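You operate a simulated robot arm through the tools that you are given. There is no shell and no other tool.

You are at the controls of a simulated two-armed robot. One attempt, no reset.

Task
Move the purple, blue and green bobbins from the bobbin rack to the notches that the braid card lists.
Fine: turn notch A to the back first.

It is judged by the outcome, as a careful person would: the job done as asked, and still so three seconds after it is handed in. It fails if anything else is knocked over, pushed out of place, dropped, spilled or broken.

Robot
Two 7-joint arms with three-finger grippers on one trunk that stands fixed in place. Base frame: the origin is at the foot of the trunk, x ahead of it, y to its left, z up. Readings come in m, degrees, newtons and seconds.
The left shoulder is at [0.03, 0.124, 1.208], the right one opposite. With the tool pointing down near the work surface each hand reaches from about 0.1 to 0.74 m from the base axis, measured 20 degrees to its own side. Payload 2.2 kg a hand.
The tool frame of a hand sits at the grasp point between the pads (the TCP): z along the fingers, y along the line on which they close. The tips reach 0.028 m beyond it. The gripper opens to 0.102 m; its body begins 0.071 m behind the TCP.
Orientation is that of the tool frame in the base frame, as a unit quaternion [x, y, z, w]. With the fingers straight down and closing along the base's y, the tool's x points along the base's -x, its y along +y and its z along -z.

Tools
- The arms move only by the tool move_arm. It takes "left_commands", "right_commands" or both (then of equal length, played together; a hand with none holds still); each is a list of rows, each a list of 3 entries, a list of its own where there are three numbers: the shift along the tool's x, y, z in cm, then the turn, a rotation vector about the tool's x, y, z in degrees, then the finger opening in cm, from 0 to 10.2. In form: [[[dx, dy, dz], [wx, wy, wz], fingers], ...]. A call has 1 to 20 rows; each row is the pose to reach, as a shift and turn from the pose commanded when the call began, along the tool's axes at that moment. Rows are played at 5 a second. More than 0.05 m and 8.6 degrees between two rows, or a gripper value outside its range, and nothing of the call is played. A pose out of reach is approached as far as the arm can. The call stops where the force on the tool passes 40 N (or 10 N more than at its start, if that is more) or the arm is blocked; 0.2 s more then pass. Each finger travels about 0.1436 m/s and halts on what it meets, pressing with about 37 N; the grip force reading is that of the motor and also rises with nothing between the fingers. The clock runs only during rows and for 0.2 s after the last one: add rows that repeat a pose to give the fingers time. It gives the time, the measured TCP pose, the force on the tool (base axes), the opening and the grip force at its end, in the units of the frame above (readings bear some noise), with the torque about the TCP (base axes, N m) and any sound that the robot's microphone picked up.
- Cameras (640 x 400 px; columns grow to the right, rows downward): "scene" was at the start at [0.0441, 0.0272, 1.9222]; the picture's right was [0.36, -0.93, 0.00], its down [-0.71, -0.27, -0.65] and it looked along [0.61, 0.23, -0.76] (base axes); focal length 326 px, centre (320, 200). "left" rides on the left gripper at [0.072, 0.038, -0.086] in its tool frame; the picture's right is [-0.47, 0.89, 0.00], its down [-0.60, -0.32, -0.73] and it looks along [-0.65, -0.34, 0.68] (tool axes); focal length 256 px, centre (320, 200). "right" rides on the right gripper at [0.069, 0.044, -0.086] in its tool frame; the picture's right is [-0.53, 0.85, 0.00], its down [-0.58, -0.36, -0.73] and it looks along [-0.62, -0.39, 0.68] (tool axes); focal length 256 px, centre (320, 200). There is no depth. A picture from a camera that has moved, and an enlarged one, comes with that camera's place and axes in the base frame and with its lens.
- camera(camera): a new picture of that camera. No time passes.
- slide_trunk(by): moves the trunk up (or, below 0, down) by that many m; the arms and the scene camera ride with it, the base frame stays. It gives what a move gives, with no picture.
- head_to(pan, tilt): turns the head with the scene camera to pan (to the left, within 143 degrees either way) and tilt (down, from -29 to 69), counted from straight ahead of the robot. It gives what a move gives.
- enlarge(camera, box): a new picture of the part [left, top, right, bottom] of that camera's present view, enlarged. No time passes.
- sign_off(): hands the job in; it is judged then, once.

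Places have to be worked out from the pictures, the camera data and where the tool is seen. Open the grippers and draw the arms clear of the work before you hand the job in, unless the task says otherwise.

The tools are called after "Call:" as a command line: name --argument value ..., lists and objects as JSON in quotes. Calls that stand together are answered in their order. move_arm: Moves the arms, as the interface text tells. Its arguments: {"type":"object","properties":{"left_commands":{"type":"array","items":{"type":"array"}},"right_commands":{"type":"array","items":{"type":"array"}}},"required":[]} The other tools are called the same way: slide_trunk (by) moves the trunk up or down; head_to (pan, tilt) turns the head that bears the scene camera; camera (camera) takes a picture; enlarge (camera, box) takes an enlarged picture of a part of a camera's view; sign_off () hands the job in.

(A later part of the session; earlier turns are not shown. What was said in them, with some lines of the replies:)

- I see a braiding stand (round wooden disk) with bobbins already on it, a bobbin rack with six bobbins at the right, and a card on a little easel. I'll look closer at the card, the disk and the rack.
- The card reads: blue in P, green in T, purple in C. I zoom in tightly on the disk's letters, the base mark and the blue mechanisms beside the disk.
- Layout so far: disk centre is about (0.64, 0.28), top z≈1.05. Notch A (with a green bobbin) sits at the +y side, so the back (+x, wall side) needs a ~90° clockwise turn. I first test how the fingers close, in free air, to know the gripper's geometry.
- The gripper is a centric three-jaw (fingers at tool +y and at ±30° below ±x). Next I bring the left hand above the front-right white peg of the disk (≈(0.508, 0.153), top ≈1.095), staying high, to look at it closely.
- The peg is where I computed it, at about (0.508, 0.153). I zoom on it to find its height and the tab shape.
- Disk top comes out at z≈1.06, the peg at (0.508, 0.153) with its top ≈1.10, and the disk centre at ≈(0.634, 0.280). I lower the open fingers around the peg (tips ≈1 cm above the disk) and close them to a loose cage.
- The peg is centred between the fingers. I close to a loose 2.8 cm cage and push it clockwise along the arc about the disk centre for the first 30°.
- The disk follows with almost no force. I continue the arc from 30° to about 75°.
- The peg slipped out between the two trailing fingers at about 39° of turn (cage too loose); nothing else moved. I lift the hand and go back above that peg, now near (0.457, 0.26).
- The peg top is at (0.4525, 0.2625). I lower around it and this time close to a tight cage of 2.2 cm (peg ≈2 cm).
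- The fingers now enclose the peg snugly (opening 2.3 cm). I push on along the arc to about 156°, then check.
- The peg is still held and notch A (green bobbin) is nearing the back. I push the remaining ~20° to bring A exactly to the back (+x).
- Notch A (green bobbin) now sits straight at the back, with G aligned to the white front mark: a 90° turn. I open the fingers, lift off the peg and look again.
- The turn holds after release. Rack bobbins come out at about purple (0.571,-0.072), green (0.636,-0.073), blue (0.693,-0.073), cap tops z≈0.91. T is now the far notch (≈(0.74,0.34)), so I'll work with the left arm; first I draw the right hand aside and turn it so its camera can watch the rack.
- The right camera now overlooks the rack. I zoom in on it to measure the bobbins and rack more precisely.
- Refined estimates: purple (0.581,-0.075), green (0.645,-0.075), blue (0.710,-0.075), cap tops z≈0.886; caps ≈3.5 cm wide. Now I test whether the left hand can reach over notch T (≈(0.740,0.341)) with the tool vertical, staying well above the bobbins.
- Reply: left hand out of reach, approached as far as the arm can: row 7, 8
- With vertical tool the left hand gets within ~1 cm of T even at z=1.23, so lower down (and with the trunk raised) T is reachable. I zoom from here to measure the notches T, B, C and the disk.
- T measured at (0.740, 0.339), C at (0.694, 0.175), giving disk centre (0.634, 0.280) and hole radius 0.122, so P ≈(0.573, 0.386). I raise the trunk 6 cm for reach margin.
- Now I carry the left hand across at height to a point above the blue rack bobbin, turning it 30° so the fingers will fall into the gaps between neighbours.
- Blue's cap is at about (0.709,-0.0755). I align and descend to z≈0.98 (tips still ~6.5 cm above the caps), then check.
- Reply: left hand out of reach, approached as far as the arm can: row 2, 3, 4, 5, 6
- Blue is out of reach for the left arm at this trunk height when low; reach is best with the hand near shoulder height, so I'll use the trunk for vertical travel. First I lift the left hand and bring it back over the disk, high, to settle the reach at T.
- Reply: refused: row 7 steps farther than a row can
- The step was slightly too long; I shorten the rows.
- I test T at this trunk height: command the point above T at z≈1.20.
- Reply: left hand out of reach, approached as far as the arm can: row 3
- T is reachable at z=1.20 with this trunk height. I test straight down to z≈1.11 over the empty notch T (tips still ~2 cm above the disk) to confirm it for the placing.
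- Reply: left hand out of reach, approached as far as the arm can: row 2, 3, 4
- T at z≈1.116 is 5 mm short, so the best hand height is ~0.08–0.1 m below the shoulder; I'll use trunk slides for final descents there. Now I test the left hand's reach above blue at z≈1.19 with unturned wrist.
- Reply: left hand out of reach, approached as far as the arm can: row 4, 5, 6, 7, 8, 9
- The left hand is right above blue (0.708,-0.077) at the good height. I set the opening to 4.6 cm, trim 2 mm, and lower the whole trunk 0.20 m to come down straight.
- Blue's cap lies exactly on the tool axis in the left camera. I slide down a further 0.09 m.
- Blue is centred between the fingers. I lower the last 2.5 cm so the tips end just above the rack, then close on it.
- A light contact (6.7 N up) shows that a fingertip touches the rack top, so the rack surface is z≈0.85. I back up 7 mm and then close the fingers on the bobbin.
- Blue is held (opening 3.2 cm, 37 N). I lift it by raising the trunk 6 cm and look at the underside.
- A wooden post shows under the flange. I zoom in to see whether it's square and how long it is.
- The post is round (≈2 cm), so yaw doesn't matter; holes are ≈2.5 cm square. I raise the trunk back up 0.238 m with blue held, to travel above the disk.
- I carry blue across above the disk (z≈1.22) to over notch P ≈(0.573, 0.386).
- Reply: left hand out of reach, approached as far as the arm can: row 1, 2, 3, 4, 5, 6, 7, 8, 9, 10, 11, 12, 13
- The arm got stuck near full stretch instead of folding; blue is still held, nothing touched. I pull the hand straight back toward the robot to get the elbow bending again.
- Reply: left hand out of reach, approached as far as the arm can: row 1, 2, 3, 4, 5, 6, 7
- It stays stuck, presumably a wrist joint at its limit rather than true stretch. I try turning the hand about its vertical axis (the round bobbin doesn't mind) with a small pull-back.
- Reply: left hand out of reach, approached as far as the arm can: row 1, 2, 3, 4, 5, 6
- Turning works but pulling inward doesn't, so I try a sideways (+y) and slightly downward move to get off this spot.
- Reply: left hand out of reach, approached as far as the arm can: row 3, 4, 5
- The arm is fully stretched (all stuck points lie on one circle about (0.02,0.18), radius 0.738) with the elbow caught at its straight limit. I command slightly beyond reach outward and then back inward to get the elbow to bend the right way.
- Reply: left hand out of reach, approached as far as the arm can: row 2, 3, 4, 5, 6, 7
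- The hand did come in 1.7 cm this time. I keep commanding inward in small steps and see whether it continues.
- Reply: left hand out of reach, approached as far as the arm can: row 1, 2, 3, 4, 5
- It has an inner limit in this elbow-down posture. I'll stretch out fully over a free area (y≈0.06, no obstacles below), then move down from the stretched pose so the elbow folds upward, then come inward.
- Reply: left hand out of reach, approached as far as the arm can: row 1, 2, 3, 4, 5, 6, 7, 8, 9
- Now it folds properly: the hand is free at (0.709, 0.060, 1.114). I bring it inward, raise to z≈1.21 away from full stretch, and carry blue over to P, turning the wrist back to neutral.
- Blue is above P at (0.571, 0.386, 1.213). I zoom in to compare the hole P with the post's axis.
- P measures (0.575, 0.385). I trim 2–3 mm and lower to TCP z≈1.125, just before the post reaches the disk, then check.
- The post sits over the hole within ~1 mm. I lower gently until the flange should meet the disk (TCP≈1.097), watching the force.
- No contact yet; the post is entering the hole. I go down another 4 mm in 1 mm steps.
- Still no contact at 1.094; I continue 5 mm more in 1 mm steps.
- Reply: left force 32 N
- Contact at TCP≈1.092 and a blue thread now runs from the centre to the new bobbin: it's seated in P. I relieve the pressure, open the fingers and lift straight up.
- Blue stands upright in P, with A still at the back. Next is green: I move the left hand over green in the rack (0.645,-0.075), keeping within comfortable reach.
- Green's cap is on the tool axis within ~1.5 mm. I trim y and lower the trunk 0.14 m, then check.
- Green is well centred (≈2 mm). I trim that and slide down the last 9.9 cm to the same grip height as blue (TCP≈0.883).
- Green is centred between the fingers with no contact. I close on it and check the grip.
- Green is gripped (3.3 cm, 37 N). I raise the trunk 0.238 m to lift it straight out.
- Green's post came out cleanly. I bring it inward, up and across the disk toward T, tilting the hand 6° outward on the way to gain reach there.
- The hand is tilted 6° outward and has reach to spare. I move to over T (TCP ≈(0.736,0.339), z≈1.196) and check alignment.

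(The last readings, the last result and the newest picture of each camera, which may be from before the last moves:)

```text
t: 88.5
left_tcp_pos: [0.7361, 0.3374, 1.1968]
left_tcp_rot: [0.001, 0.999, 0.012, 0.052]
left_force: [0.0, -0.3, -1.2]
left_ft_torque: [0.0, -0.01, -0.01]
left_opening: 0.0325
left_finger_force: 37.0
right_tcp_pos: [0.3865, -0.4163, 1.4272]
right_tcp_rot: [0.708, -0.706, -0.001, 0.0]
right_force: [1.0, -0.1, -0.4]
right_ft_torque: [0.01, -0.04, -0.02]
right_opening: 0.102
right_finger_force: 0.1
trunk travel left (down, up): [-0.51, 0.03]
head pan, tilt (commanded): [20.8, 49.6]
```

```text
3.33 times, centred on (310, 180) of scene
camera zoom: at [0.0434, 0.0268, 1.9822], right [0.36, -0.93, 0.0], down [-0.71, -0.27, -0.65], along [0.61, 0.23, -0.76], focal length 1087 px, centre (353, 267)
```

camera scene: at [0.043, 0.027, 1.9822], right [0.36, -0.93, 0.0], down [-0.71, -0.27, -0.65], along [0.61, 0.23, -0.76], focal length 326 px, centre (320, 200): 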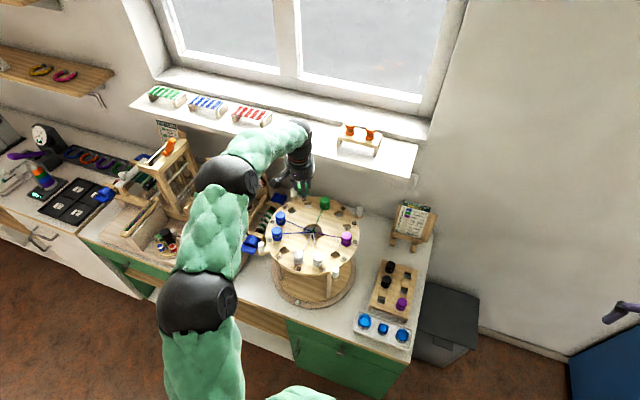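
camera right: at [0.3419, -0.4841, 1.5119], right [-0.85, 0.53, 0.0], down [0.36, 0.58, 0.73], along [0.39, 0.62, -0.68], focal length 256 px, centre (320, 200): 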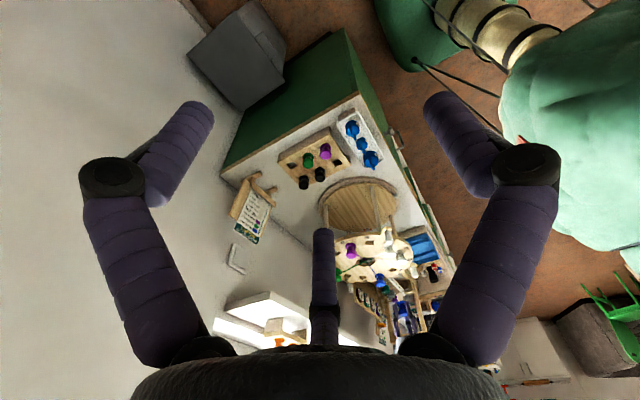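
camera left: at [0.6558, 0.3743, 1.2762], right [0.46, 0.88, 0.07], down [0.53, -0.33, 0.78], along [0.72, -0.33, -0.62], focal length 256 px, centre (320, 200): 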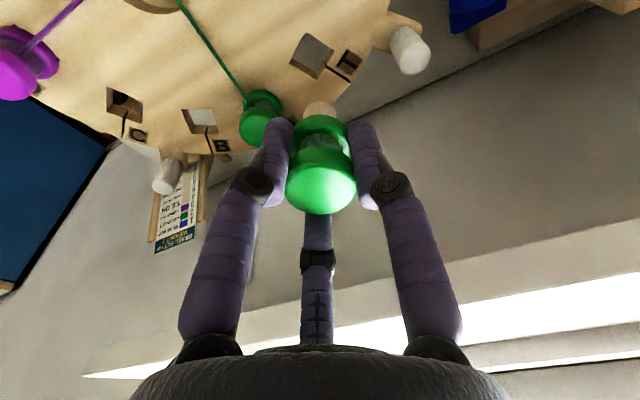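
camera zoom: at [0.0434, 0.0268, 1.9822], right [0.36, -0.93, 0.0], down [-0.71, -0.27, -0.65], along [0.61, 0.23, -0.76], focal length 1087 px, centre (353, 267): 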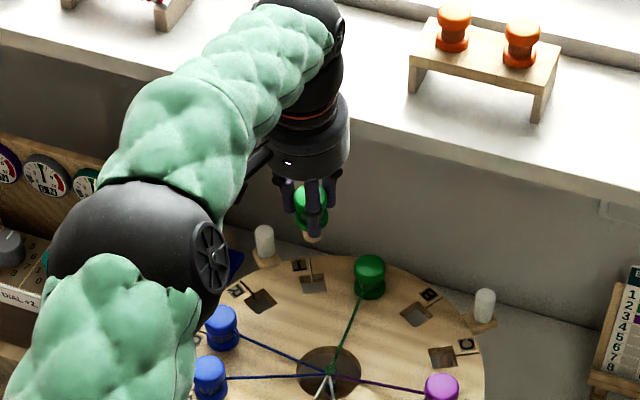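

T's hole measures (0.739–0.740, 0.340); the tilted post axis needs TCP ≈(0.7355,0.339), which is where I am within 1–2 mm. I lower straight down to z≈1.125.

Call:
move_arm --left_commands '[[[0.2, 0.05, 1.8], [0, 0, 0], 2.4], [[0.4, 0.0, 3.6], [0, 0, 0], 2.4], [[0.58, -0.05, 5.4], [0, 0, 0], 2.4], [[0.75, -0.06, 7.14], [0, 0, 0], 2.4], [[0.75, -0.06, 7.14], [0, 0, 0], 2.4]]'

Call:
enlarge --camera "left" --box '[240, 50, 410, 210]'

Call:
enlarge --camera "scene" --box '[260, 150, 350, 240]'

Call:
enlarge --camera "right" --box '[330, 220, 440, 330]'

```text
t: 89.7
left_tcp_pos: [0.7374, 0.3388, 1.1247]
left_tcp_rot: [0.0, 0.999, 0.01, 0.052]
left_force: [0.1, 0.9, -0.3]
left_ft_torque: [0.01, 0.02, -0.03]
left_opening: 0.0326
left_finger_force: 37.1
right_tcp_pos: [0.386, -0.4144, 1.4269]
right_tcp_rot: [0.707, -0.707, 0.0, -0.001]
right_force: [0.5, 0.0, 0.9]
right_ft_torque: [0.01, -0.03, -0.01]
right_opening: 0.1019
right_finger_force: 0.0
trunk travel left (down, up): [-0.51, 0.03]
head pan, tilt (commanded): [20.8, 49.6]
```

```text
2.50 times, centred on (325, 130) of left
camera zoom: at [0.6557, 0.3763, 1.2038], right [0.46, 0.88, 0.07], down [0.53, -0.33, 0.78], along [0.71, -0.33, -0.62], focal length 640 px, centre (308, 375)
```

zoom: 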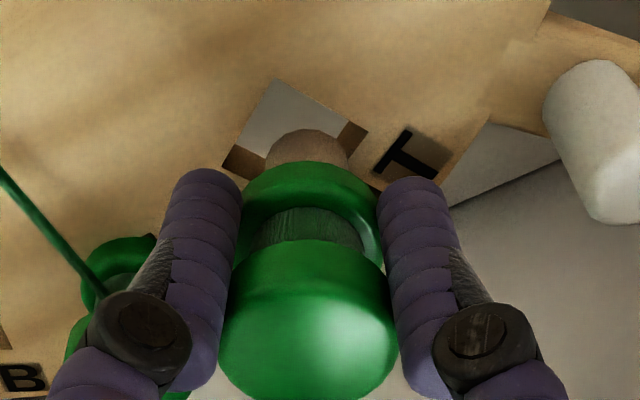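

```text
4.44 times, centred on (305, 195) of scene
camera zoom: at [0.0438, 0.0269, 1.9822], right [0.36, -0.93, 0.0], down [-0.71, -0.27, -0.65], along [0.61, 0.23, -0.76], focal length 1450 px, centre (387, 222)
```

zoom: 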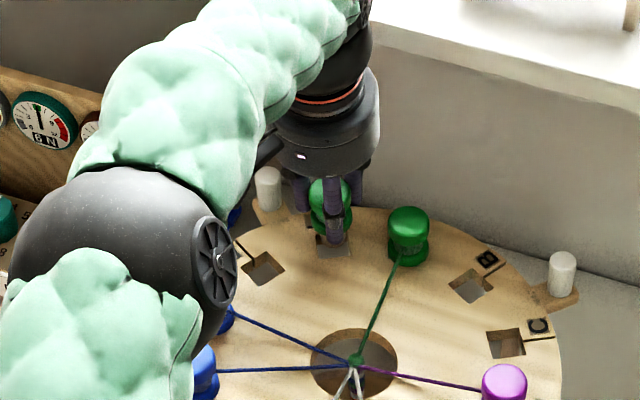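

```text
3.64 times, centred on (385, 275) of right
camera zoom: at [0.3416, -0.4833, 1.5122], right [-0.85, 0.53, 0.0], down [0.36, 0.58, 0.73], along [0.39, 0.62, -0.68], focal length 931 px, centre (84, -73)
```

zoom: 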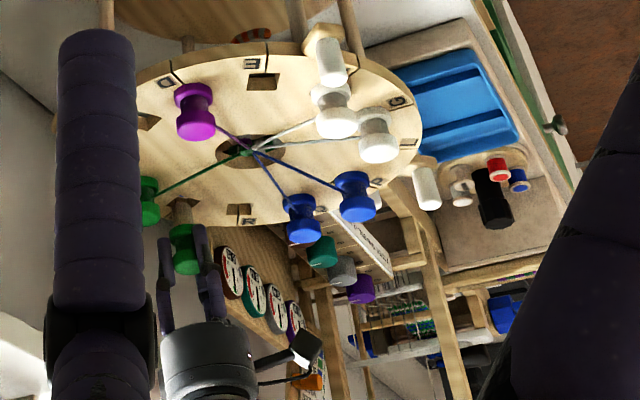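

The post is over T; the vision says shift about 1 mm inward. I apply that and lower to z≈1.100, watching the force.

Call:
move_arm --left_commands '[[[0.12, 0, 0], [0, 0, 0], 2.4], [[0.2, -0.02, 0.8], [0, 0, 0], 2.4], [[0.29, -0.04, 1.6], [0, 0, 0], 2.4], [[0.34, -0.05, 2.1], [0, 0, 0], 2.4], [[0.38, -0.05, 2.46], [0, 0, 0], 2.4], [[0.38, -0.05, 2.46], [0, 0, 0], 2.4]]'

Call:
enlarge --camera "left" --box '[240, 50, 410, 210]'

```text
t: 91.1
left_tcp_pos: [0.7352, 0.3395, 1.0987]
left_tcp_rot: [0.001, 0.999, 0.009, 0.051]
left_force: [0.2, -0.5, -0.7]
left_ft_torque: [-0.01, -0.04, 0.0]
left_opening: 0.0325
left_finger_force: 37.0
right_tcp_pos: [0.3851, -0.4141, 1.4266]
right_tcp_rot: [-0.707, 0.708, 0.0, 0.0]
right_force: [0.0, 0.1, 0.2]
right_ft_torque: [0.01, -0.02, 0.01]
right_opening: 0.1019
right_finger_force: 0.0
trunk travel left (down, up): [-0.51, 0.03]
head pan, tilt (commanded): [20.8, 49.6]
```

```text
2.50 times, centred on (325, 130) of left
camera zoom: at [0.6545, 0.3762, 1.1784], right [0.46, 0.88, 0.07], down [0.53, -0.33, 0.78], along [0.71, -0.33, -0.62], focal length 640 px, centre (308, 375)
```

zoom: 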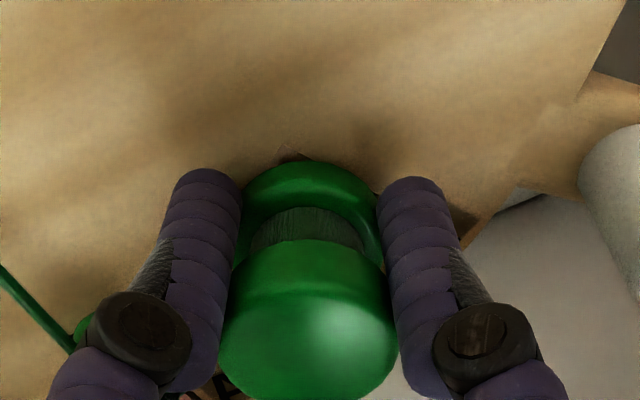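

No resistance: the post is inside the hole. I lower in 1 mm steps to contact.

Call:
move_arm --left_commands '[[[0.01, 0, 0.1], [0, 0, 0], 2.4], [[0.02, 0, 0.2], [0, 0, 0], 2.4], [[0.03, 0, 0.3], [0, 0, 0], 2.4], [[0.04, 0, 0.4], [0, 0, 0], 2.4], [[0.05, 0, 0.5], [0, 0, 0], 2.4], [[0.05, 0, 0.5], [0, 0, 0], 2.4]]'

```text
t: 92.5
left_tcp_pos: [0.7363, 0.3395, 1.0943]
left_tcp_rot: [0.0, 0.999, 0.011, 0.052]
left_force: [0.7, -0.8, 1.7]
left_ft_torque: [-0.01, 0.01, -0.02]
left_opening: 0.0325
left_finger_force: 37.1
right_tcp_pos: [0.3856, -0.4151, 1.427]
right_tcp_rot: [0.707, -0.707, 0.0, 0.0]
right_force: [-0.2, 0.3, -0.1]
right_ft_torque: [0.01, -0.01, -0.03]
right_opening: 0.102
right_finger_force: 0.0
trunk travel left (down, up): [-0.51, 0.03]
head pan, tilt (commanded): [20.8, 49.6]
```

Slight first contact. I go 1.5 mm further to seat it.

Call:
move_arm --left_commands '[[[0.01, 0, 0.07], [0, 0, 0], 2.4], [[0.015, 0, 0.15], [0, 0, 0], 2.4], [[0.015, 0, 0.15], [0, 0, 0], 2.4]]'

Call:
enlarge --camera "right" --box '[330, 220, 440, 330]'

Call:
enlarge --camera "scene" --box '[260, 150, 350, 240]'

```text
t: 93.3
left_tcp_pos: [0.7354, 0.3401, 1.0939]
left_tcp_rot: [0.0, 0.999, 0.012, 0.053]
left_force: [-1.3, 0.1, 8.9]
left_ft_torque: [-0.01, 0.13, -0.01]
left_opening: 0.0324
left_finger_force: 37.1
right_tcp_pos: [0.3846, -0.415, 1.4268]
right_tcp_rot: [-0.707, 0.708, 0.0, -0.001]
right_force: [0.5, -0.1, -1.1]
right_ft_torque: [0.04, -0.01, -0.01]
right_opening: 0.1019
right_finger_force: 0.1
trunk travel left (down, up): [-0.51, 0.03]
head pan, tilt (commanded): [20.8, 49.6]
```

```text
3.64 times, centred on (385, 275) of right
camera zoom: at [0.3408, -0.4837, 1.5123], right [-0.85, 0.53, 0.0], down [0.36, 0.58, 0.73], along [0.39, 0.62, -0.68], focal length 931 px, centre (84, -73)
```

zoom: 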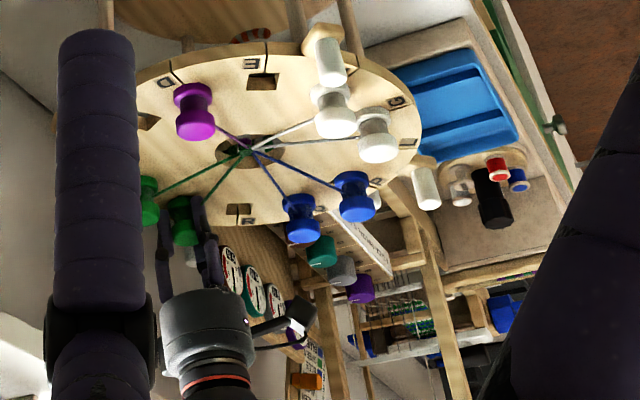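

```text
4.44 times, centred on (305, 195) of scene
camera zoom: at [0.0428, 0.0264, 1.9823], right [0.36, -0.93, 0.0], down [-0.71, -0.27, -0.65], along [0.61, 0.23, -0.76], focal length 1450 px, centre (387, 222)
```

zoom: 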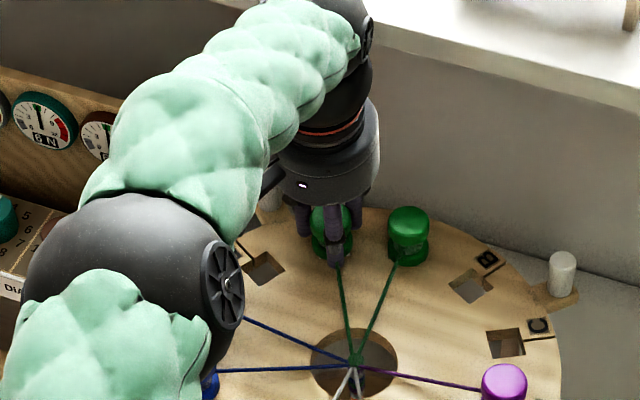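

A green thread now runs to the T bobbin, so it is seated. I relieve, open wide, lift vertically and draw back.

Call:
move_arm --left_commands '[[[-0.01, 0, -0.12], [0, 0, 0], 2.4], [[-0.01, 0, -0.12], [0, 0, 0], 3.6], [[-0.01, 0, -0.12], [0, 0, 0], 4.8], [[-0.01, 0, -0.12], [0, 0, 0], 5.4], [[-0.01, 0, -0.12], [0, 0, 0], 5.4], [[-0.1, 0.02, -1], [0, 0, 0], 5.4], [[-0.26, 0.05, -2.5], [0, 0, 0], 5.4], [[-0.47, 0.1, -4.5], [0, 0, 0], 5.4], [[-0.73, 0.15, -7], [0, 0, 0], 5.4], [[-0.99, 0.2, -9.5], [0, 0, 0], 5.4], [[-1.1, 0.25, -11.5], [0, 0, 0], 5.4], [[2, 0.25, -12], [0, 0, 0], 5.4], [[5, 0.25, -12.3], [0, 0, 0], 5.4], [[5, 0.25, -12.3], [0, 0, 0], 5.4]]'

Call:
camera --camera "left"

Call:
enlarge --camera "scene" --box '[230, 160, 380, 290]'

Call:
enlarge --camera "right" --box '[330, 220, 440, 330]'

```text
t: 96.3
left_tcp_pos: [0.6728, 0.3387, 1.2089]
left_tcp_rot: [0.001, 0.999, 0.011, 0.052]
left_force: [-0.2, -0.6, 0.3]
left_ft_torque: [0.02, 0.01, 0.0]
left_opening: 0.0538
left_finger_force: 0.1
right_tcp_pos: [0.3869, -0.4148, 1.4254]
right_tcp_rot: [-0.707, 0.707, 0.001, 0.0]
right_force: [0.5, -0.5, -0.1]
right_ft_torque: [0.02, 0.03, -0.02]
right_opening: 0.1021
right_finger_force: 0.0
trunk travel left (down, up): [-0.51, 0.03]
head pan, tilt (commanded): [20.8, 49.6]
```

```text
taken
camera left: at [0.5924, 0.3752, 1.2885], right [0.46, 0.88, 0.07], down [0.53, -0.33, 0.78], along [0.71, -0.33, -0.62], focal length 256 px, centre (320, 200)
```

left: 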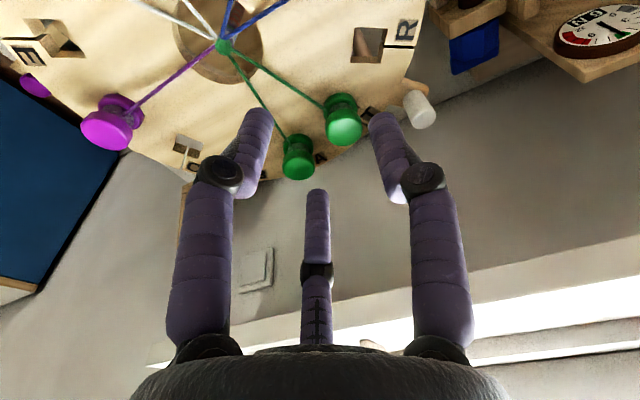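

```text
3.08 times, centred on (305, 225) of scene
camera zoom: at [0.0458, 0.027, 1.9821], right [0.36, -0.93, 0.0], down [-0.71, -0.27, -0.65], along [0.61, 0.23, -0.76], focal length 1004 px, centre (366, 123)
```

zoom: 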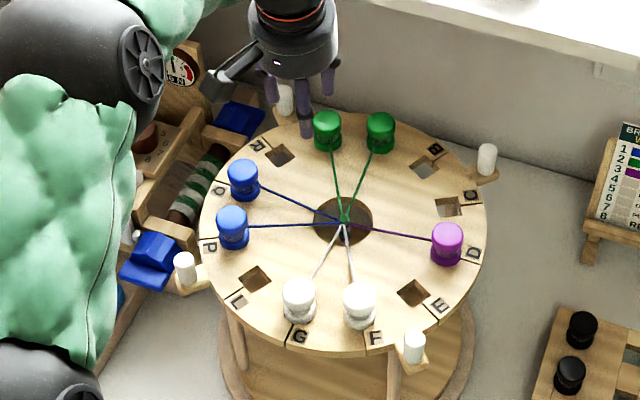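

```text
3.64 times, centred on (385, 275) of right
camera zoom: at [0.3431, -0.4832, 1.5118], right [-0.85, 0.53, 0.0], down [0.37, 0.58, 0.73], along [0.39, 0.62, -0.68], focal length 931 px, centre (84, -73)
```

zoom: 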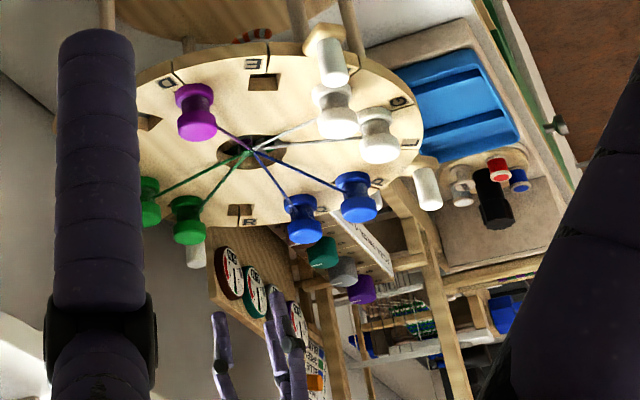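

Green is upright in T. Last is purple: I untilt the hand and move it over purple in the rack (0.581,-0.075).

Call:
move_arm --left_commands '[[[2.93, -2.99, -0.88], [0.32, 1.46, 0], 5], [[5.87, -5.97, -1.75], [0.64, 2.93, 0], 4.6], [[7.36, -9.97, -1.99], [0.96, 4.4, 0], 4.6], [[7.85, -13.97, -2.13], [1.28, 5.86, 0], 4.6], [[8.34, -18.47, -2.28], [1.28, 5.86, 0], 4.6], [[8.84, -22.96, -2.43], [1.28, 5.86, 0], 4.6], [[9.01, -27.46, -2.55], [1.28, 5.86, 0], 4.6], [[9.11, -31.98, -1.66], [1.28, 5.86, 0], 4.6], [[9.31, -36.02, 0.24], [1.28, 5.86, 0], 4.6], [[9.62, -39.59, 3.15], [1.28, 5.86, 0], 4.6], [[10.03, -41.55, 7.08], [1.28, 5.86, 0], 4.6], [[10.03, -41.55, 7.08], [1.28, 5.86, 0], 4.6]]'

Call:
enlarge --camera "left" --box '[240, 0, 420, 120]'

Call:
camera --camera "scene"

```text
t: 98.9
left_tcp_pos: [0.5797, -0.0725, 1.1207]
left_tcp_rot: [0.0, 1.0, -0.001, 0.001]
left_force: [0.0, 0.8, 0.3]
left_ft_torque: [0.0, 0.01, 0.02]
left_opening: 0.0459
left_finger_force: 0.0
right_tcp_pos: [0.3851, -0.4141, 1.4274]
right_tcp_rot: [0.708, -0.707, 0.0, 0.0]
right_force: [-0.8, 0.1, -1.1]
right_ft_torque: [-0.03, 0.01, 0.05]
right_opening: 0.1024
right_finger_force: 0.0
trunk travel left (down, up): [-0.51, 0.03]
head pan, tilt (commanded): [20.8, 49.6]
```

```text
3.33 times, centred on (330, 60) of left
camera zoom: at [0.5071, -0.0349, 1.2078], right [0.46, 0.89, 0.0], down [0.6, -0.32, 0.73], along [0.65, -0.34, -0.68], focal length 853 px, centre (287, 667)
```

zoom: 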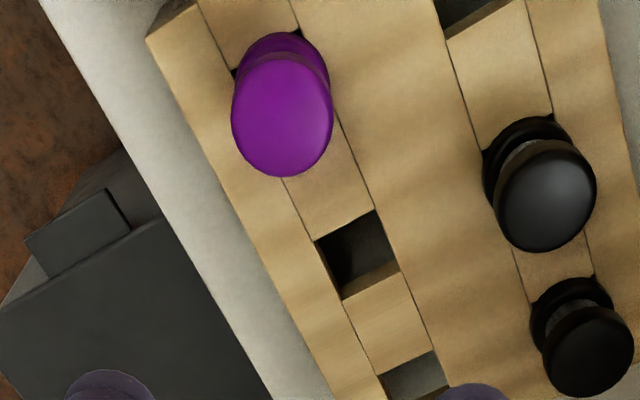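

```text
taken
camera scene: at [0.0433, 0.0276, 1.9822], right [0.36, -0.93, 0.0], down [-0.71, -0.27, -0.65], along [0.61, 0.23, -0.76], focal length 326 px, centre (320, 200)
```

scene: 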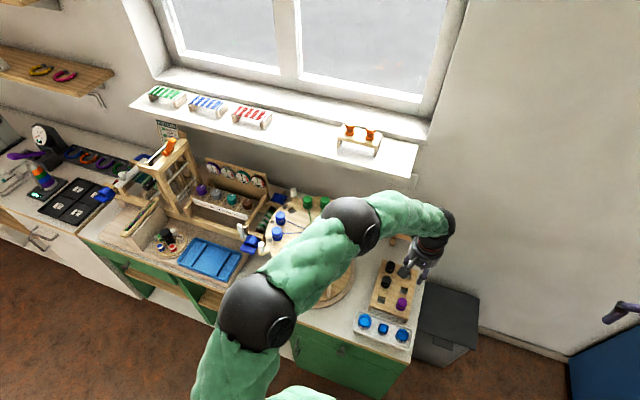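

Purple is at (0.579,-0.075). I trim and lower the trunk 0.14 m, then check.

Call:
move_arm --left_commands '[[[0.06, -0.22, 0], [0, 0, 0], 4.6], [[0.06, -0.22, 0], [0, 0, 0], 4.6]]'

Call:
slide_trunk --by -0.14

Call:
enlarge --camera "left" --box '[220, 0, 440, 200]'

```text
t: 99.5
left_tcp_pos: [0.5789, -0.0767, 1.1219]
left_tcp_rot: [0.0, 1.0, 0.0, 0.001]
left_force: [0.3, -0.2, 0.3]
left_ft_torque: [0.0, 0.0, 0.0]
left_opening: 0.0459
left_finger_force: 0.1
right_tcp_pos: [0.3863, -0.4147, 1.4259]
right_tcp_rot: [-0.707, 0.707, 0.0, 0.0]
right_force: [-0.3, 0.0, 0.1]
right_ft_torque: [0.01, 0.0, 0.02]
right_opening: 0.102
right_finger_force: 0.2
trunk travel left (down, up): [-0.51, 0.03]
head pan, tilt (commanded): [20.8, 49.6]
```

```text
t: 101.2
left_tcp_pos: [0.5787, -0.0756, 0.9816]
left_tcp_rot: [0.0, 1.0, -0.001, 0.001]
left_force: [-0.4, 0.1, 0.4]
left_ft_torque: [-0.02, -0.01, -0.01]
left_opening: 0.0459
left_finger_force: 0.1
right_tcp_pos: [0.3862, -0.4152, 1.287]
right_tcp_rot: [0.707, -0.707, 0.0, 0.001]
right_force: [0.0, 0.4, -0.1]
right_ft_torque: [-0.01, 0.03, 0.05]
right_opening: 0.1023
right_finger_force: 0.0
trunk travel left (down, up): [-0.37, 0.17]
head pan, tilt (commanded): [20.8, 49.6]
```

```text
2.00 times, centred on (330, 100) of left
camera zoom: at [0.5071, -0.0375, 1.0677], right [0.47, 0.89, 0.0], down [0.6, -0.32, 0.73], along [0.65, -0.34, -0.68], focal length 512 px, centre (300, 400)
```

zoom: 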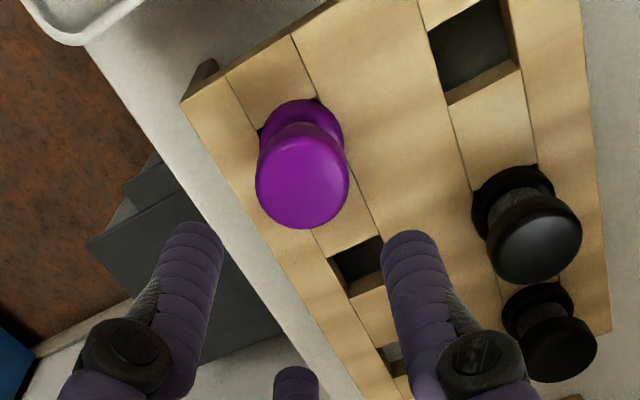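

Purple is centred as green was. I slide down the last 9.8 cm and close.

Call:
slide_trunk --by -0.098

Call:
camera --camera "left"

```text
t: 102.5
left_tcp_pos: [0.5797, -0.0751, 0.8828]
left_tcp_rot: [0.0, 1.0, -0.001, 0.001]
left_force: [-0.4, -0.7, -0.5]
left_ft_torque: [-0.06, 0.01, -0.01]
left_opening: 0.046
left_finger_force: 0.1
right_tcp_pos: [0.3851, -0.4153, 1.1884]
right_tcp_rot: [0.707, -0.707, -0.001, 0.0]
right_force: [-0.1, 0.3, -0.2]
right_ft_torque: [0.01, -0.01, 0.0]
right_opening: 0.102
right_finger_force: 0.0
trunk travel left (down, up): [-0.272, 0.268]
head pan, tilt (commanded): [20.8, 49.6]
```

```text
taken
camera left: at [0.5071, -0.0375, 0.9697], right [0.46, 0.89, 0.0], down [0.6, -0.32, 0.73], along [0.65, -0.34, -0.68], focal length 256 px, centre (320, 200)
```

left: 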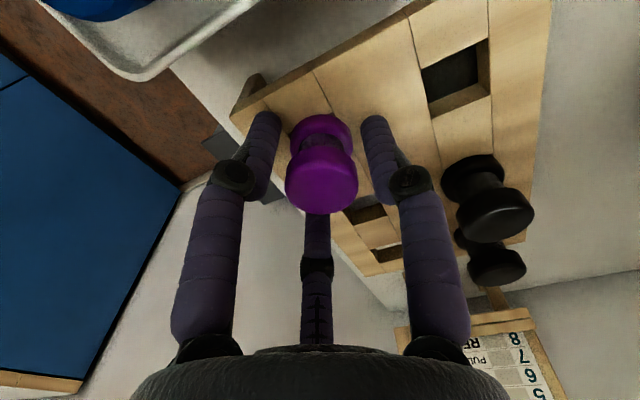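

Purple is centred between the fingers with no contact force. I close on it.

Call:
move_arm --left_commands '[[[0, 0, 0], [0, 0, 0], 3.8], [[0, 0, 0], [0, 0, 0], 3.2], [[0, 0, 0], [0, 0, 0], 2.6], [[0, 0, 0], [0, 0, 0], 2.4], [[0, 0, 0], [0, 0, 0], 2.4]]'

```text
t: 103.7
left_tcp_pos: [0.5795, -0.0754, 0.8833]
left_tcp_rot: [0.0, 1.0, -0.001, 0.001]
left_force: [0.7, 1.1, 1.2]
left_ft_torque: [-0.02, 0.01, -0.03]
left_opening: 0.0326
left_finger_force: 37.1
right_tcp_pos: [0.3861, -0.4154, 1.1885]
right_tcp_rot: [-0.707, 0.707, 0.0, 0.0]
right_force: [0.6, -0.1, 0.1]
right_ft_torque: [-0.01, 0.03, 0.01]
right_opening: 0.1022
right_finger_force: 0.2
trunk travel left (down, up): [-0.272, 0.268]
head pan, tilt (commanded): [20.8, 49.6]
```

Purple is gripped (3.3 cm, 37 N). I raise the trunk 0.238 m to lift it out.

Call:
slide_trunk --by 0.238

Call:
camera --camera "left"

```text
t: 106.2
left_tcp_pos: [0.5792, -0.0754, 1.1204]
left_tcp_rot: [0.0, 1.0, 0.0, -0.001]
left_force: [1.3, -0.4, -1.2]
left_ft_torque: [-0.03, -0.03, 0.01]
left_opening: 0.0323
left_finger_force: 37.0
right_tcp_pos: [0.3846, -0.4154, 1.427]
right_tcp_rot: [0.707, -0.707, 0.0, 0.0]
right_force: [0.1, -0.3, -0.3]
right_ft_torque: [0.02, 0.01, -0.04]
right_opening: 0.1021
right_finger_force: 0.0
trunk travel left (down, up): [-0.51, 0.03]
head pan, tilt (commanded): [20.8, 49.6]
```

```text
taken
camera left: at [0.5071, -0.0375, 1.207], right [0.47, 0.89, 0.0], down [0.6, -0.32, 0.73], along [0.65, -0.34, -0.68], focal length 256 px, centre (320, 200)
```

left: 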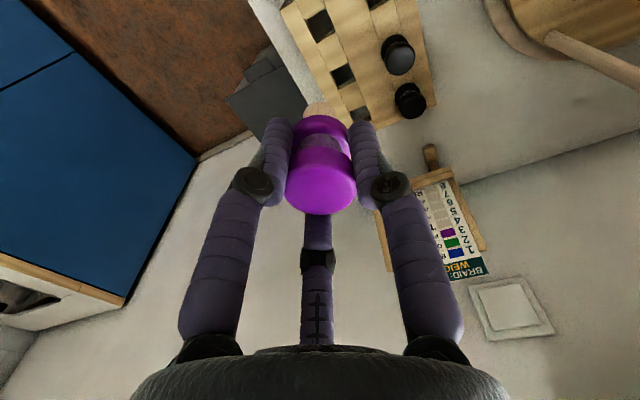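

Purple is out. I raise it and carry it over to notch C ≈(0.695, 0.175), with a slight wrist turn so no finger points at the neighbouring bobbin in D.

Call:
move_arm --left_commands '[[[0, 0.5, -4], [0, 0, 0], 2.4], [[0, 1, -8], [0, 0, 0], 2.4], [[0, 2.5, -10.5], [0, 0, 0], 2.4], [[-1.5, 6.5, -10.5], [0, 0, -4], 2.4], [[-3.5, 10.5, -10.5], [0, 0, -8], 2.4], [[-5.5, 14.5, -10.5], [0, 0, -12], 2.4], [[-7.5, 18.5, -10.5], [0, 0, -16], 2.4], [[-9.5, 22, -10.5], [0, 0, -20], 2.4], [[-11.5, 25, -10.5], [0, 0, -20], 2.4], [[-11.5, 25, -10.5], [0, 0, -20], 2.4]]'

Call:
camera --camera "left"

Call:
enlarge --camera "left" --box '[240, 10, 420, 150]'

Call:
enlarge --camera "scene" --box '[260, 140, 400, 270]'

```text
t: 108.4
left_tcp_pos: [0.6935, 0.1744, 1.2255]
left_tcp_rot: [-0.174, 0.985, 0.0, 0.0]
left_force: [0.0, 0.3, 0.6]
left_ft_torque: [0.02, 0.0, 0.01]
left_opening: 0.0324
left_finger_force: 36.9
right_tcp_pos: [0.3856, -0.4166, 1.4269]
right_tcp_rot: [0.707, -0.707, -0.001, 0.0]
right_force: [-0.3, -0.1, 0.1]
right_ft_torque: [0.01, -0.03, 0.05]
right_opening: 0.1019
right_finger_force: 0.1
trunk travel left (down, up): [-0.51, 0.03]
head pan, tilt (commanded): [20.8, 49.6]
```

```text
taken
camera left: at [0.6134, 0.1855, 1.3119], right [0.13, 0.99, 0.0], down [0.68, -0.09, 0.73], along [0.73, -0.1, -0.68], focal length 256 px, centre (320, 200)
```

left: 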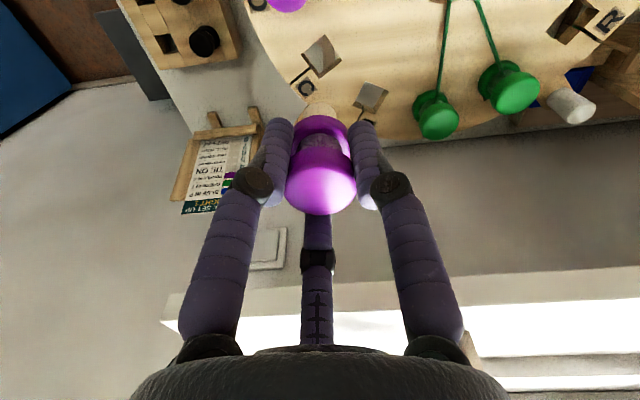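

```text
2.86 times, centred on (330, 80) of left
camera zoom: at [0.6134, 0.1855, 1.3119], right [0.13, 0.99, 0.0], down [0.68, -0.09, 0.73], along [0.73, -0.1, -0.68], focal length 731 px, centre (291, 543)
```

zoom: 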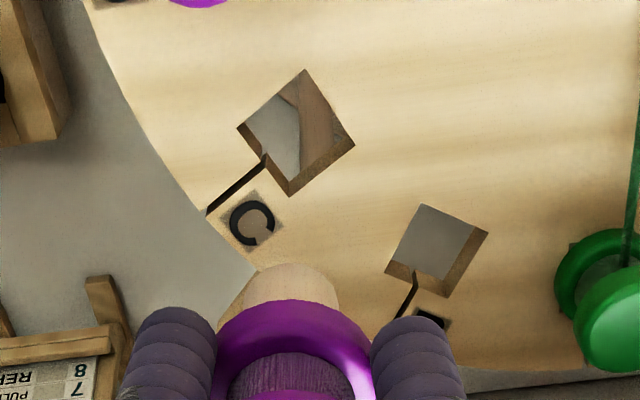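

```text
3.08 times, centred on (330, 205) of scene
camera zoom: at [0.0435, 0.0262, 1.9822], right [0.36, -0.93, 0.0], down [-0.71, -0.27, -0.65], along [0.61, 0.23, -0.76], focal length 1004 px, centre (289, 185)
```

zoom: 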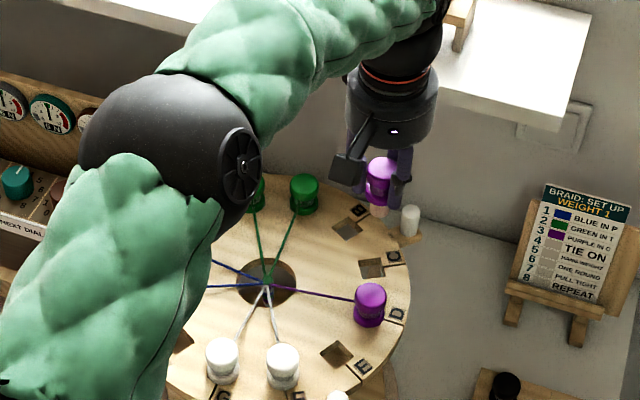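

C measures (0.695, 0.1755). I trim ~1.5 mm and lower to z≈1.125 over it.

Call:
move_arm --left_commands '[[[-0.15, 0.05, 2.5], [0, 0, 0], 2.4], [[-0.15, 0.05, 5], [0, 0, 0], 2.4], [[-0.15, 0.05, 7.5], [0, 0, 0], 2.4], [[-0.15, 0.05, 9.2], [0, 0, 0], 2.4], [[-0.15, 0.05, 10.05], [0, 0, 0], 2.4], [[-0.15, 0.05, 10.05], [0, 0, 0], 2.4]]'

Call:
enlarge --camera "left" --box '[240, 50, 410, 210]'

Call:
enlarge --camera "scene" --box '[290, 170, 400, 270]'

```text
t: 109.8
left_tcp_pos: [0.6951, 0.1744, 1.1247]
left_tcp_rot: [-0.174, 0.985, -0.001, 0.001]
left_force: [0.3, 0.0, -0.1]
left_ft_torque: [-0.01, 0.02, -0.01]
left_opening: 0.0326
left_finger_force: 36.9
right_tcp_pos: [0.3862, -0.415, 1.4267]
right_tcp_rot: [0.707, -0.707, 0.0, 0.0]
right_force: [-0.6, -0.7, -0.5]
right_ft_torque: [0.01, -0.02, 0.0]
right_opening: 0.1022
right_finger_force: 0.0
trunk travel left (down, up): [-0.51, 0.03]
head pan, tilt (commanded): [20.8, 49.6]
```

```text
2.50 times, centred on (325, 130) of left
camera zoom: at [0.6148, 0.1864, 1.2113], right [0.13, 0.99, 0.0], down [0.68, -0.09, 0.73], along [0.73, -0.1, -0.68], focal length 640 px, centre (308, 375)
```

zoom: 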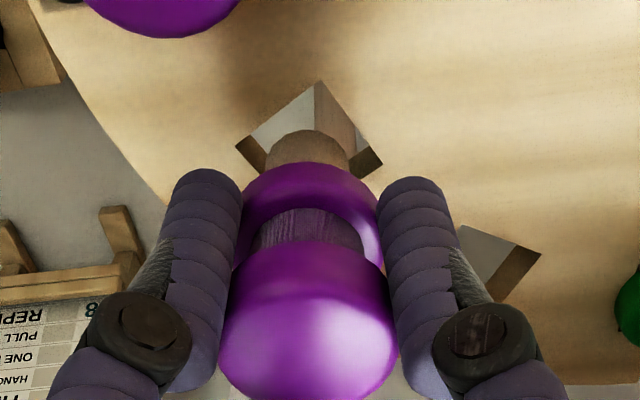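

```text
4.00 times, centred on (345, 220) of scene
camera zoom: at [0.0444, 0.0272, 1.9822], right [0.36, -0.93, 0.0], down [-0.71, -0.27, -0.65], along [0.61, 0.23, -0.76], focal length 1305 px, centre (220, 120)
```

zoom: 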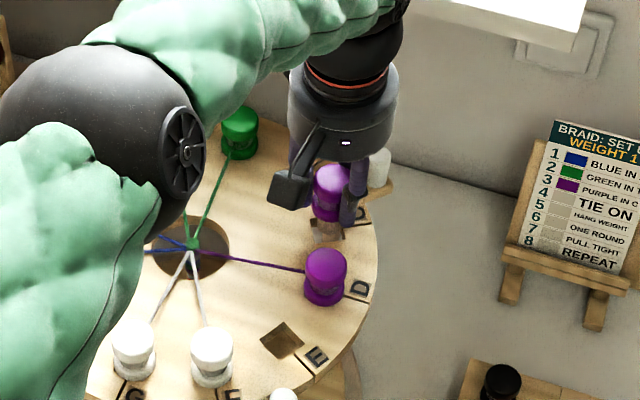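

The post is right over C. I lower to z≈1.097 and then in 1 mm steps to contact.

Call:
move_arm --left_commands '[[[0, 0, 0.8], [0, 0, 0], 2.4], [[0, 0, 1.6], [0, 0, 0], 2.4], [[0, 0, 2.2], [0, 0, 0], 2.4], [[0, 0, 2.7], [0, 0, 0], 2.4], [[0, 0, 2.8], [0, 0, 0], 2.4], [[0, 0, 2.9], [0, 0, 0], 2.4], [[0, 0, 3.0], [0, 0, 0], 2.4], [[0, 0, 3.1], [0, 0, 0], 2.4], [[0, 0, 3.2], [0, 0, 0], 2.4], [[0, 0, 3.2], [0, 0, 0], 2.4]]'

Call:
enlarge --camera "left" --box '[240, 50, 410, 210]'

```text
t: 112.0
left_tcp_pos: [0.6972, 0.175, 1.0942]
left_tcp_rot: [-0.174, 0.985, -0.001, 0.001]
left_force: [0.4, -0.1, -0.6]
left_ft_torque: [-0.02, 0.0, 0.01]
left_opening: 0.0325
left_finger_force: 36.6
right_tcp_pos: [0.3862, -0.4167, 1.427]
right_tcp_rot: [0.707, -0.707, 0.0, 0.0]
right_force: [0.5, -0.2, 0.6]
right_ft_torque: [0.05, -0.01, 0.02]
right_opening: 0.102
right_finger_force: 0.0
trunk travel left (down, up): [-0.51, 0.03]
head pan, tilt (commanded): [20.8, 49.6]
```

```text
2.50 times, centred on (325, 130) of left
camera zoom: at [0.615, 0.1863, 1.1795], right [0.13, 0.99, 0.0], down [0.68, -0.09, 0.73], along [0.73, -0.1, -0.68], focal length 640 px, centre (308, 375)
```

zoom: 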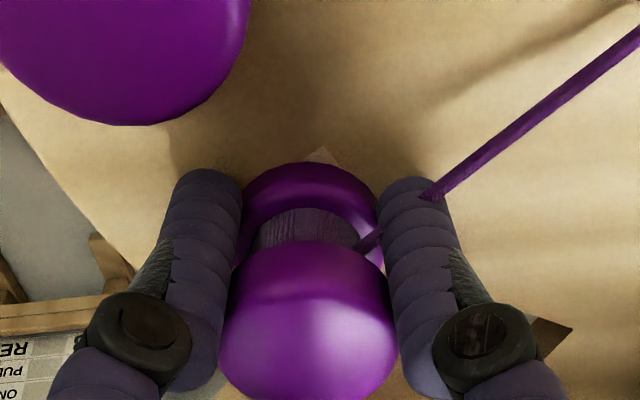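

The purple thread has already attached. I go down 3 mm more in small steps to seat it fully.

Call:
move_arm --left_commands '[[[0, 0, 0.08], [0, 0, 0], 2.4], [[0, 0, 0.16], [0, 0, 0], 2.4], [[0, 0, 0.24], [0, 0, 0], 2.4], [[0, 0, 0.3], [0, 0, 0], 2.4], [[0, 0, 0.3], [0, 0, 0], 2.4]]'

```text
t: 113.2
left_tcp_pos: [0.696, 0.1754, 1.093]
left_tcp_rot: [-0.174, 0.985, 0.0, 0.004]
left_force: [1.2, 0.0, 15.8]
left_ft_torque: [0.03, 0.16, -0.03]
left_opening: 0.0325
left_finger_force: 36.8
right_tcp_pos: [0.3835, -0.415, 1.426]
right_tcp_rot: [-0.707, 0.707, 0.0, -0.001]
right_force: [0.3, -0.3, 0.1]
right_ft_torque: [0.01, -0.02, 0.02]
right_opening: 0.102
right_finger_force: 0.0
trunk travel left (down, up): [-0.51, 0.03]
head pan, tilt (commanded): [20.8, 49.6]
```

It's seated (16 N contact). I relieve, open to 4.6 cm, lift straight up and draw the hand back.

Call:
move_arm --left_commands '[[[0, 0, -0.15], [0, 0, 0], 2.4], [[0, 0, -0.15], [0, 0, 0], 3.4], [[0, 0, -0.15], [0, 0, 0], 4.2], [[0, 0, -0.15], [0, 0, 0], 4.6], [[0, 0, -0.15], [0, 0, 0], 4.6], [[0, 0, -1.5], [0, 0, 0], 4.6], [[0, 0, -3.5], [0, 0, 0], 4.6], [[0, 0, -6], [0, 0, 0], 4.6], [[0, 0, -9], [0, 0, 0], 4.6], [[0, 0, -12], [0, 0, 0], 4.6], [[3, 1, -14], [0, 0, 0], 4.6], [[6, 2, -16], [0, 0, 0], 4.6], [[9, 3, -18], [0, 0, 0], 4.6], [[12, 4.5, -20], [0, 0, 4], 4.6], [[15, 6, -22], [0, 0, 8], 4.6], [[18, 7.5, -24], [0, 0, 12], 4.6], [[21, 9, -26], [0, 0, 16], 4.6], [[22, 12, -28], [0, 0, 20], 4.6], [[22, 12, -28], [0, 0, 20], 4.6]]'

Call:
camera --camera "left"

Call:
camera --camera "scene"

Call:
enlarge --camera "scene" --box '[240, 170, 380, 310]'

Call:
enlarge --camera "right" --box '[330, 220, 440, 330]'

```text
t: 117.2
left_tcp_pos: [0.4488, 0.2129, 1.3702]
left_tcp_rot: [0.002, 1.0, 0.0, 0.0]
left_force: [1.1, 0.2, -0.1]
left_ft_torque: [0.02, 0.04, 0.02]
left_opening: 0.0459
left_finger_force: 0.1
right_tcp_pos: [0.3863, -0.4165, 1.4263]
right_tcp_rot: [0.707, -0.707, 0.0, 0.0]
right_force: [0.3, -0.3, -0.3]
right_ft_torque: [-0.02, 0.05, -0.01]
right_opening: 0.1018
right_finger_force: 0.1
trunk travel left (down, up): [-0.51, 0.03]
head pan, tilt (commanded): [20.8, 49.6]
```

```text
taken
camera left: at [0.3759, 0.2512, 1.4565], right [0.47, 0.88, 0.0], down [0.6, -0.32, 0.73], along [0.65, -0.34, -0.68], focal length 256 px, centre (320, 200)
```

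left: 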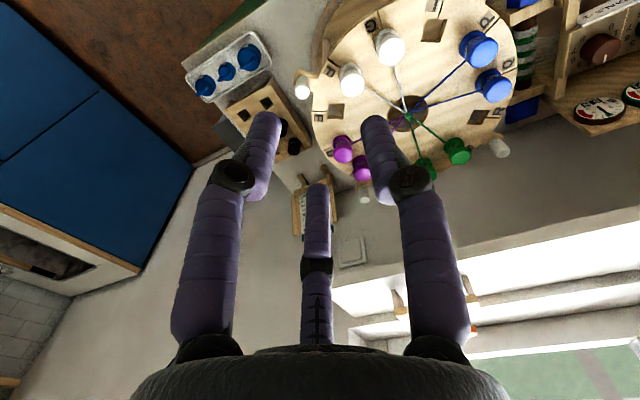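

```text
taken
camera scene: at [0.0452, 0.0262, 1.9822], right [0.36, -0.93, 0.0], down [-0.71, -0.27, -0.65], along [0.61, 0.23, -0.76], focal length 326 px, centre (320, 200)
```

scene: 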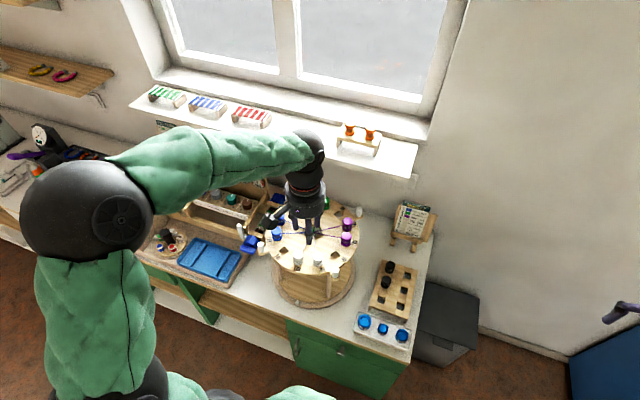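

```text
2.86 times, centred on (310, 240) of scene
camera zoom: at [0.0452, 0.0262, 1.9822], right [0.36, -0.93, 0.0], down [-0.71, -0.27, -0.65], along [0.61, 0.23, -0.76], focal length 932 px, centre (349, 86)
```

zoom: 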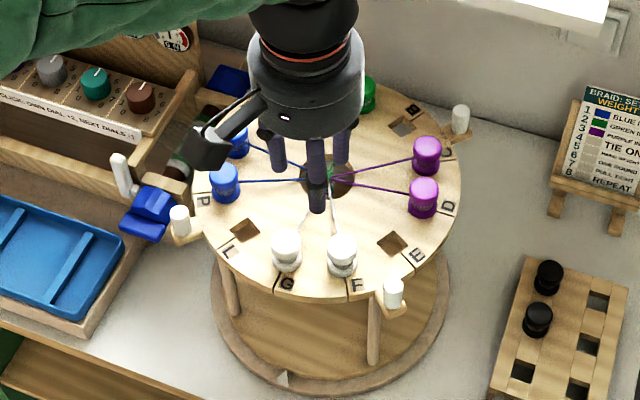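

```text
3.64 times, centred on (385, 275) of right
camera zoom: at [0.3427, -0.4838, 1.5117], right [-0.85, 0.53, 0.0], down [0.36, 0.58, 0.73], along [0.39, 0.62, -0.68], focal length 931 px, centre (84, -73)
```

zoom: 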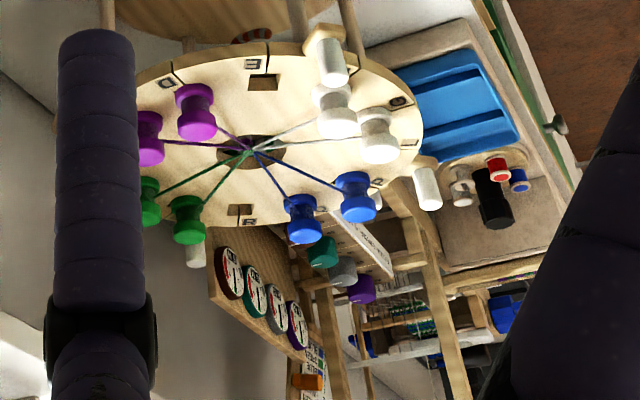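

All three bobbins sit upright in P, T and C. I open the gripper fully and draw the left arm further clear, back and up, for a last unobstructed check.

Call:
move_arm --left_commands '[[[1.5, 3, -1], [0, 0, 0], 6], [[3, 6.5, -2], [0, 0, 0], 8], [[4.5, 10, -3], [0, 0, 0], 10], [[6, 13.5, -4], [0, 0, 0], 10.2], [[7, 17, -5], [0, 0, 0], 10.2], [[8, 20, -6], [0, 0, 0], 10.2], [[8, 20, -6], [0, 0, 0], 10.2]]'

Call:
camera --camera "scene"

Call:
enlarge --camera "scene" --box '[250, 170, 390, 300]'

Call:
enlarge --camera "scene" --box '[280, 180, 370, 250]'

Call:
enlarge --camera "scene" --box '[340, 190, 450, 350]'

```text
t: 118.8
left_tcp_pos: [0.3665, 0.4121, 1.4287]
left_tcp_rot: [-0.001, 1.0, 0.0, 0.001]
left_force: [0.2, 0.0, 0.6]
left_ft_torque: [0.01, -0.01, 0.0]
left_opening: 0.1021
left_finger_force: 0.1
right_tcp_pos: [0.3857, -0.4148, 1.4265]
right_tcp_rot: [0.707, -0.707, -0.001, 0.0]
right_force: [0.7, -0.1, -0.4]
right_ft_torque: [-0.01, 0.03, -0.04]
right_opening: 0.102
right_finger_force: 0.0
trunk travel left (down, up): [-0.51, 0.03]
head pan, tilt (commanded): [20.8, 49.6]
```

```text
taken
camera scene: at [0.0443, 0.0266, 1.9822], right [0.36, -0.93, 0.0], down [-0.71, -0.27, -0.65], along [0.61, 0.23, -0.76], focal length 326 px, centre (320, 200)
```

scene: 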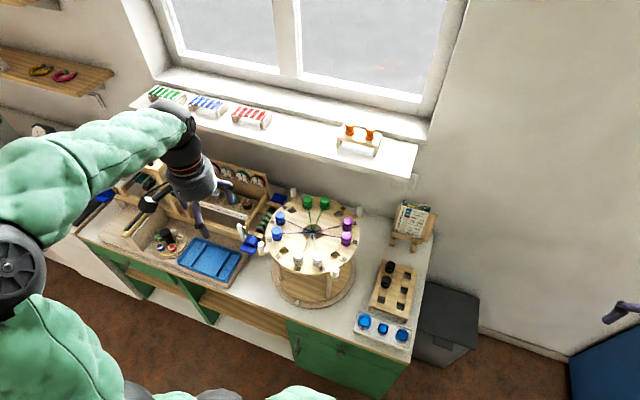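

```text
3.08 times, centred on (320, 235) of scene
camera zoom: at [0.0443, 0.0266, 1.9822], right [0.36, -0.93, 0.0], down [-0.71, -0.27, -0.65], along [0.61, 0.23, -0.76], focal length 1004 px, centre (320, 92)
```

zoom: 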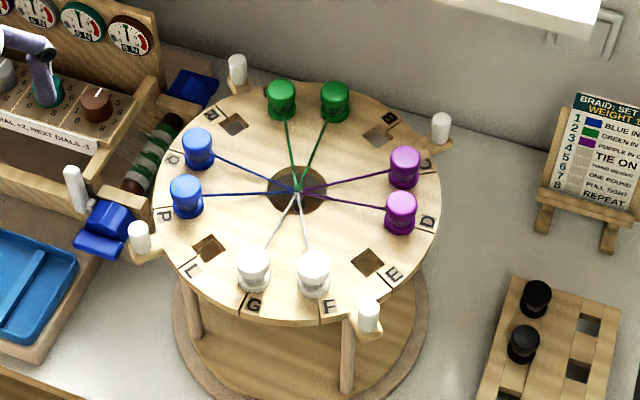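

```text
5.71 times, centred on (325, 215) of scene
camera zoom: at [0.0443, 0.0266, 1.9822], right [0.36, -0.93, 0.0], down [-0.71, -0.27, -0.65], along [0.61, 0.23, -0.76], focal length 1864 px, centre (291, 114)
```

zoom: 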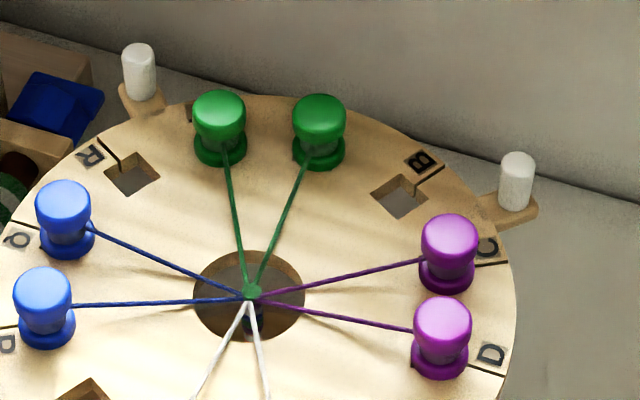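

```text
2.50 times, centred on (395, 270) of scene
camera zoom: at [0.0443, 0.0266, 1.9822], right [0.36, -0.93, 0.0], down [-0.71, -0.27, -0.65], along [0.61, 0.23, -0.76], focal length 816 px, centre (132, 25)
```

zoom: 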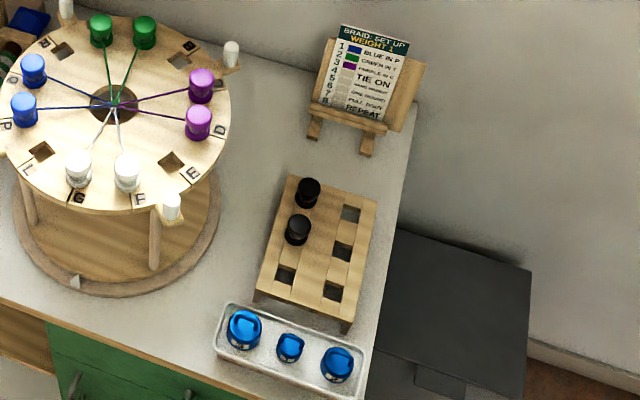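

The final check shows blue in P, green in T and purple in C, all upright with their threads. A is straight at the back and G is at the front mark. The black bobbins, card, weights and bench look untouched, and both grippers are open and clear, so I hand the job in.

Call:
sign_off

```text
The job is handed in.
```

I turned notch A to the back first, then moved the three bobbins to the notches on the card. Blue is in P, green is in T and purple is in C.

In the last pictures all three stood upright with their threads attached. Notch A was at the back to within a couple of degrees. The other bobbins, the card, the weights and the bench looked undisturbed.

- **Lost grip on the disk:** the hand lost the disk's white peg about halfway through the turn, so I took hold of it again and finished the 90°.
- **Arm stuck while carrying blue:** the left arm got caught near full stretch. I worked it free without dropping the bobbin or touching anything.
- **Fingertip touch on the rack:** one fingertip brushed the rack lightly while I was picking up blue.

Both grippers are open and the arms are clear of the work.
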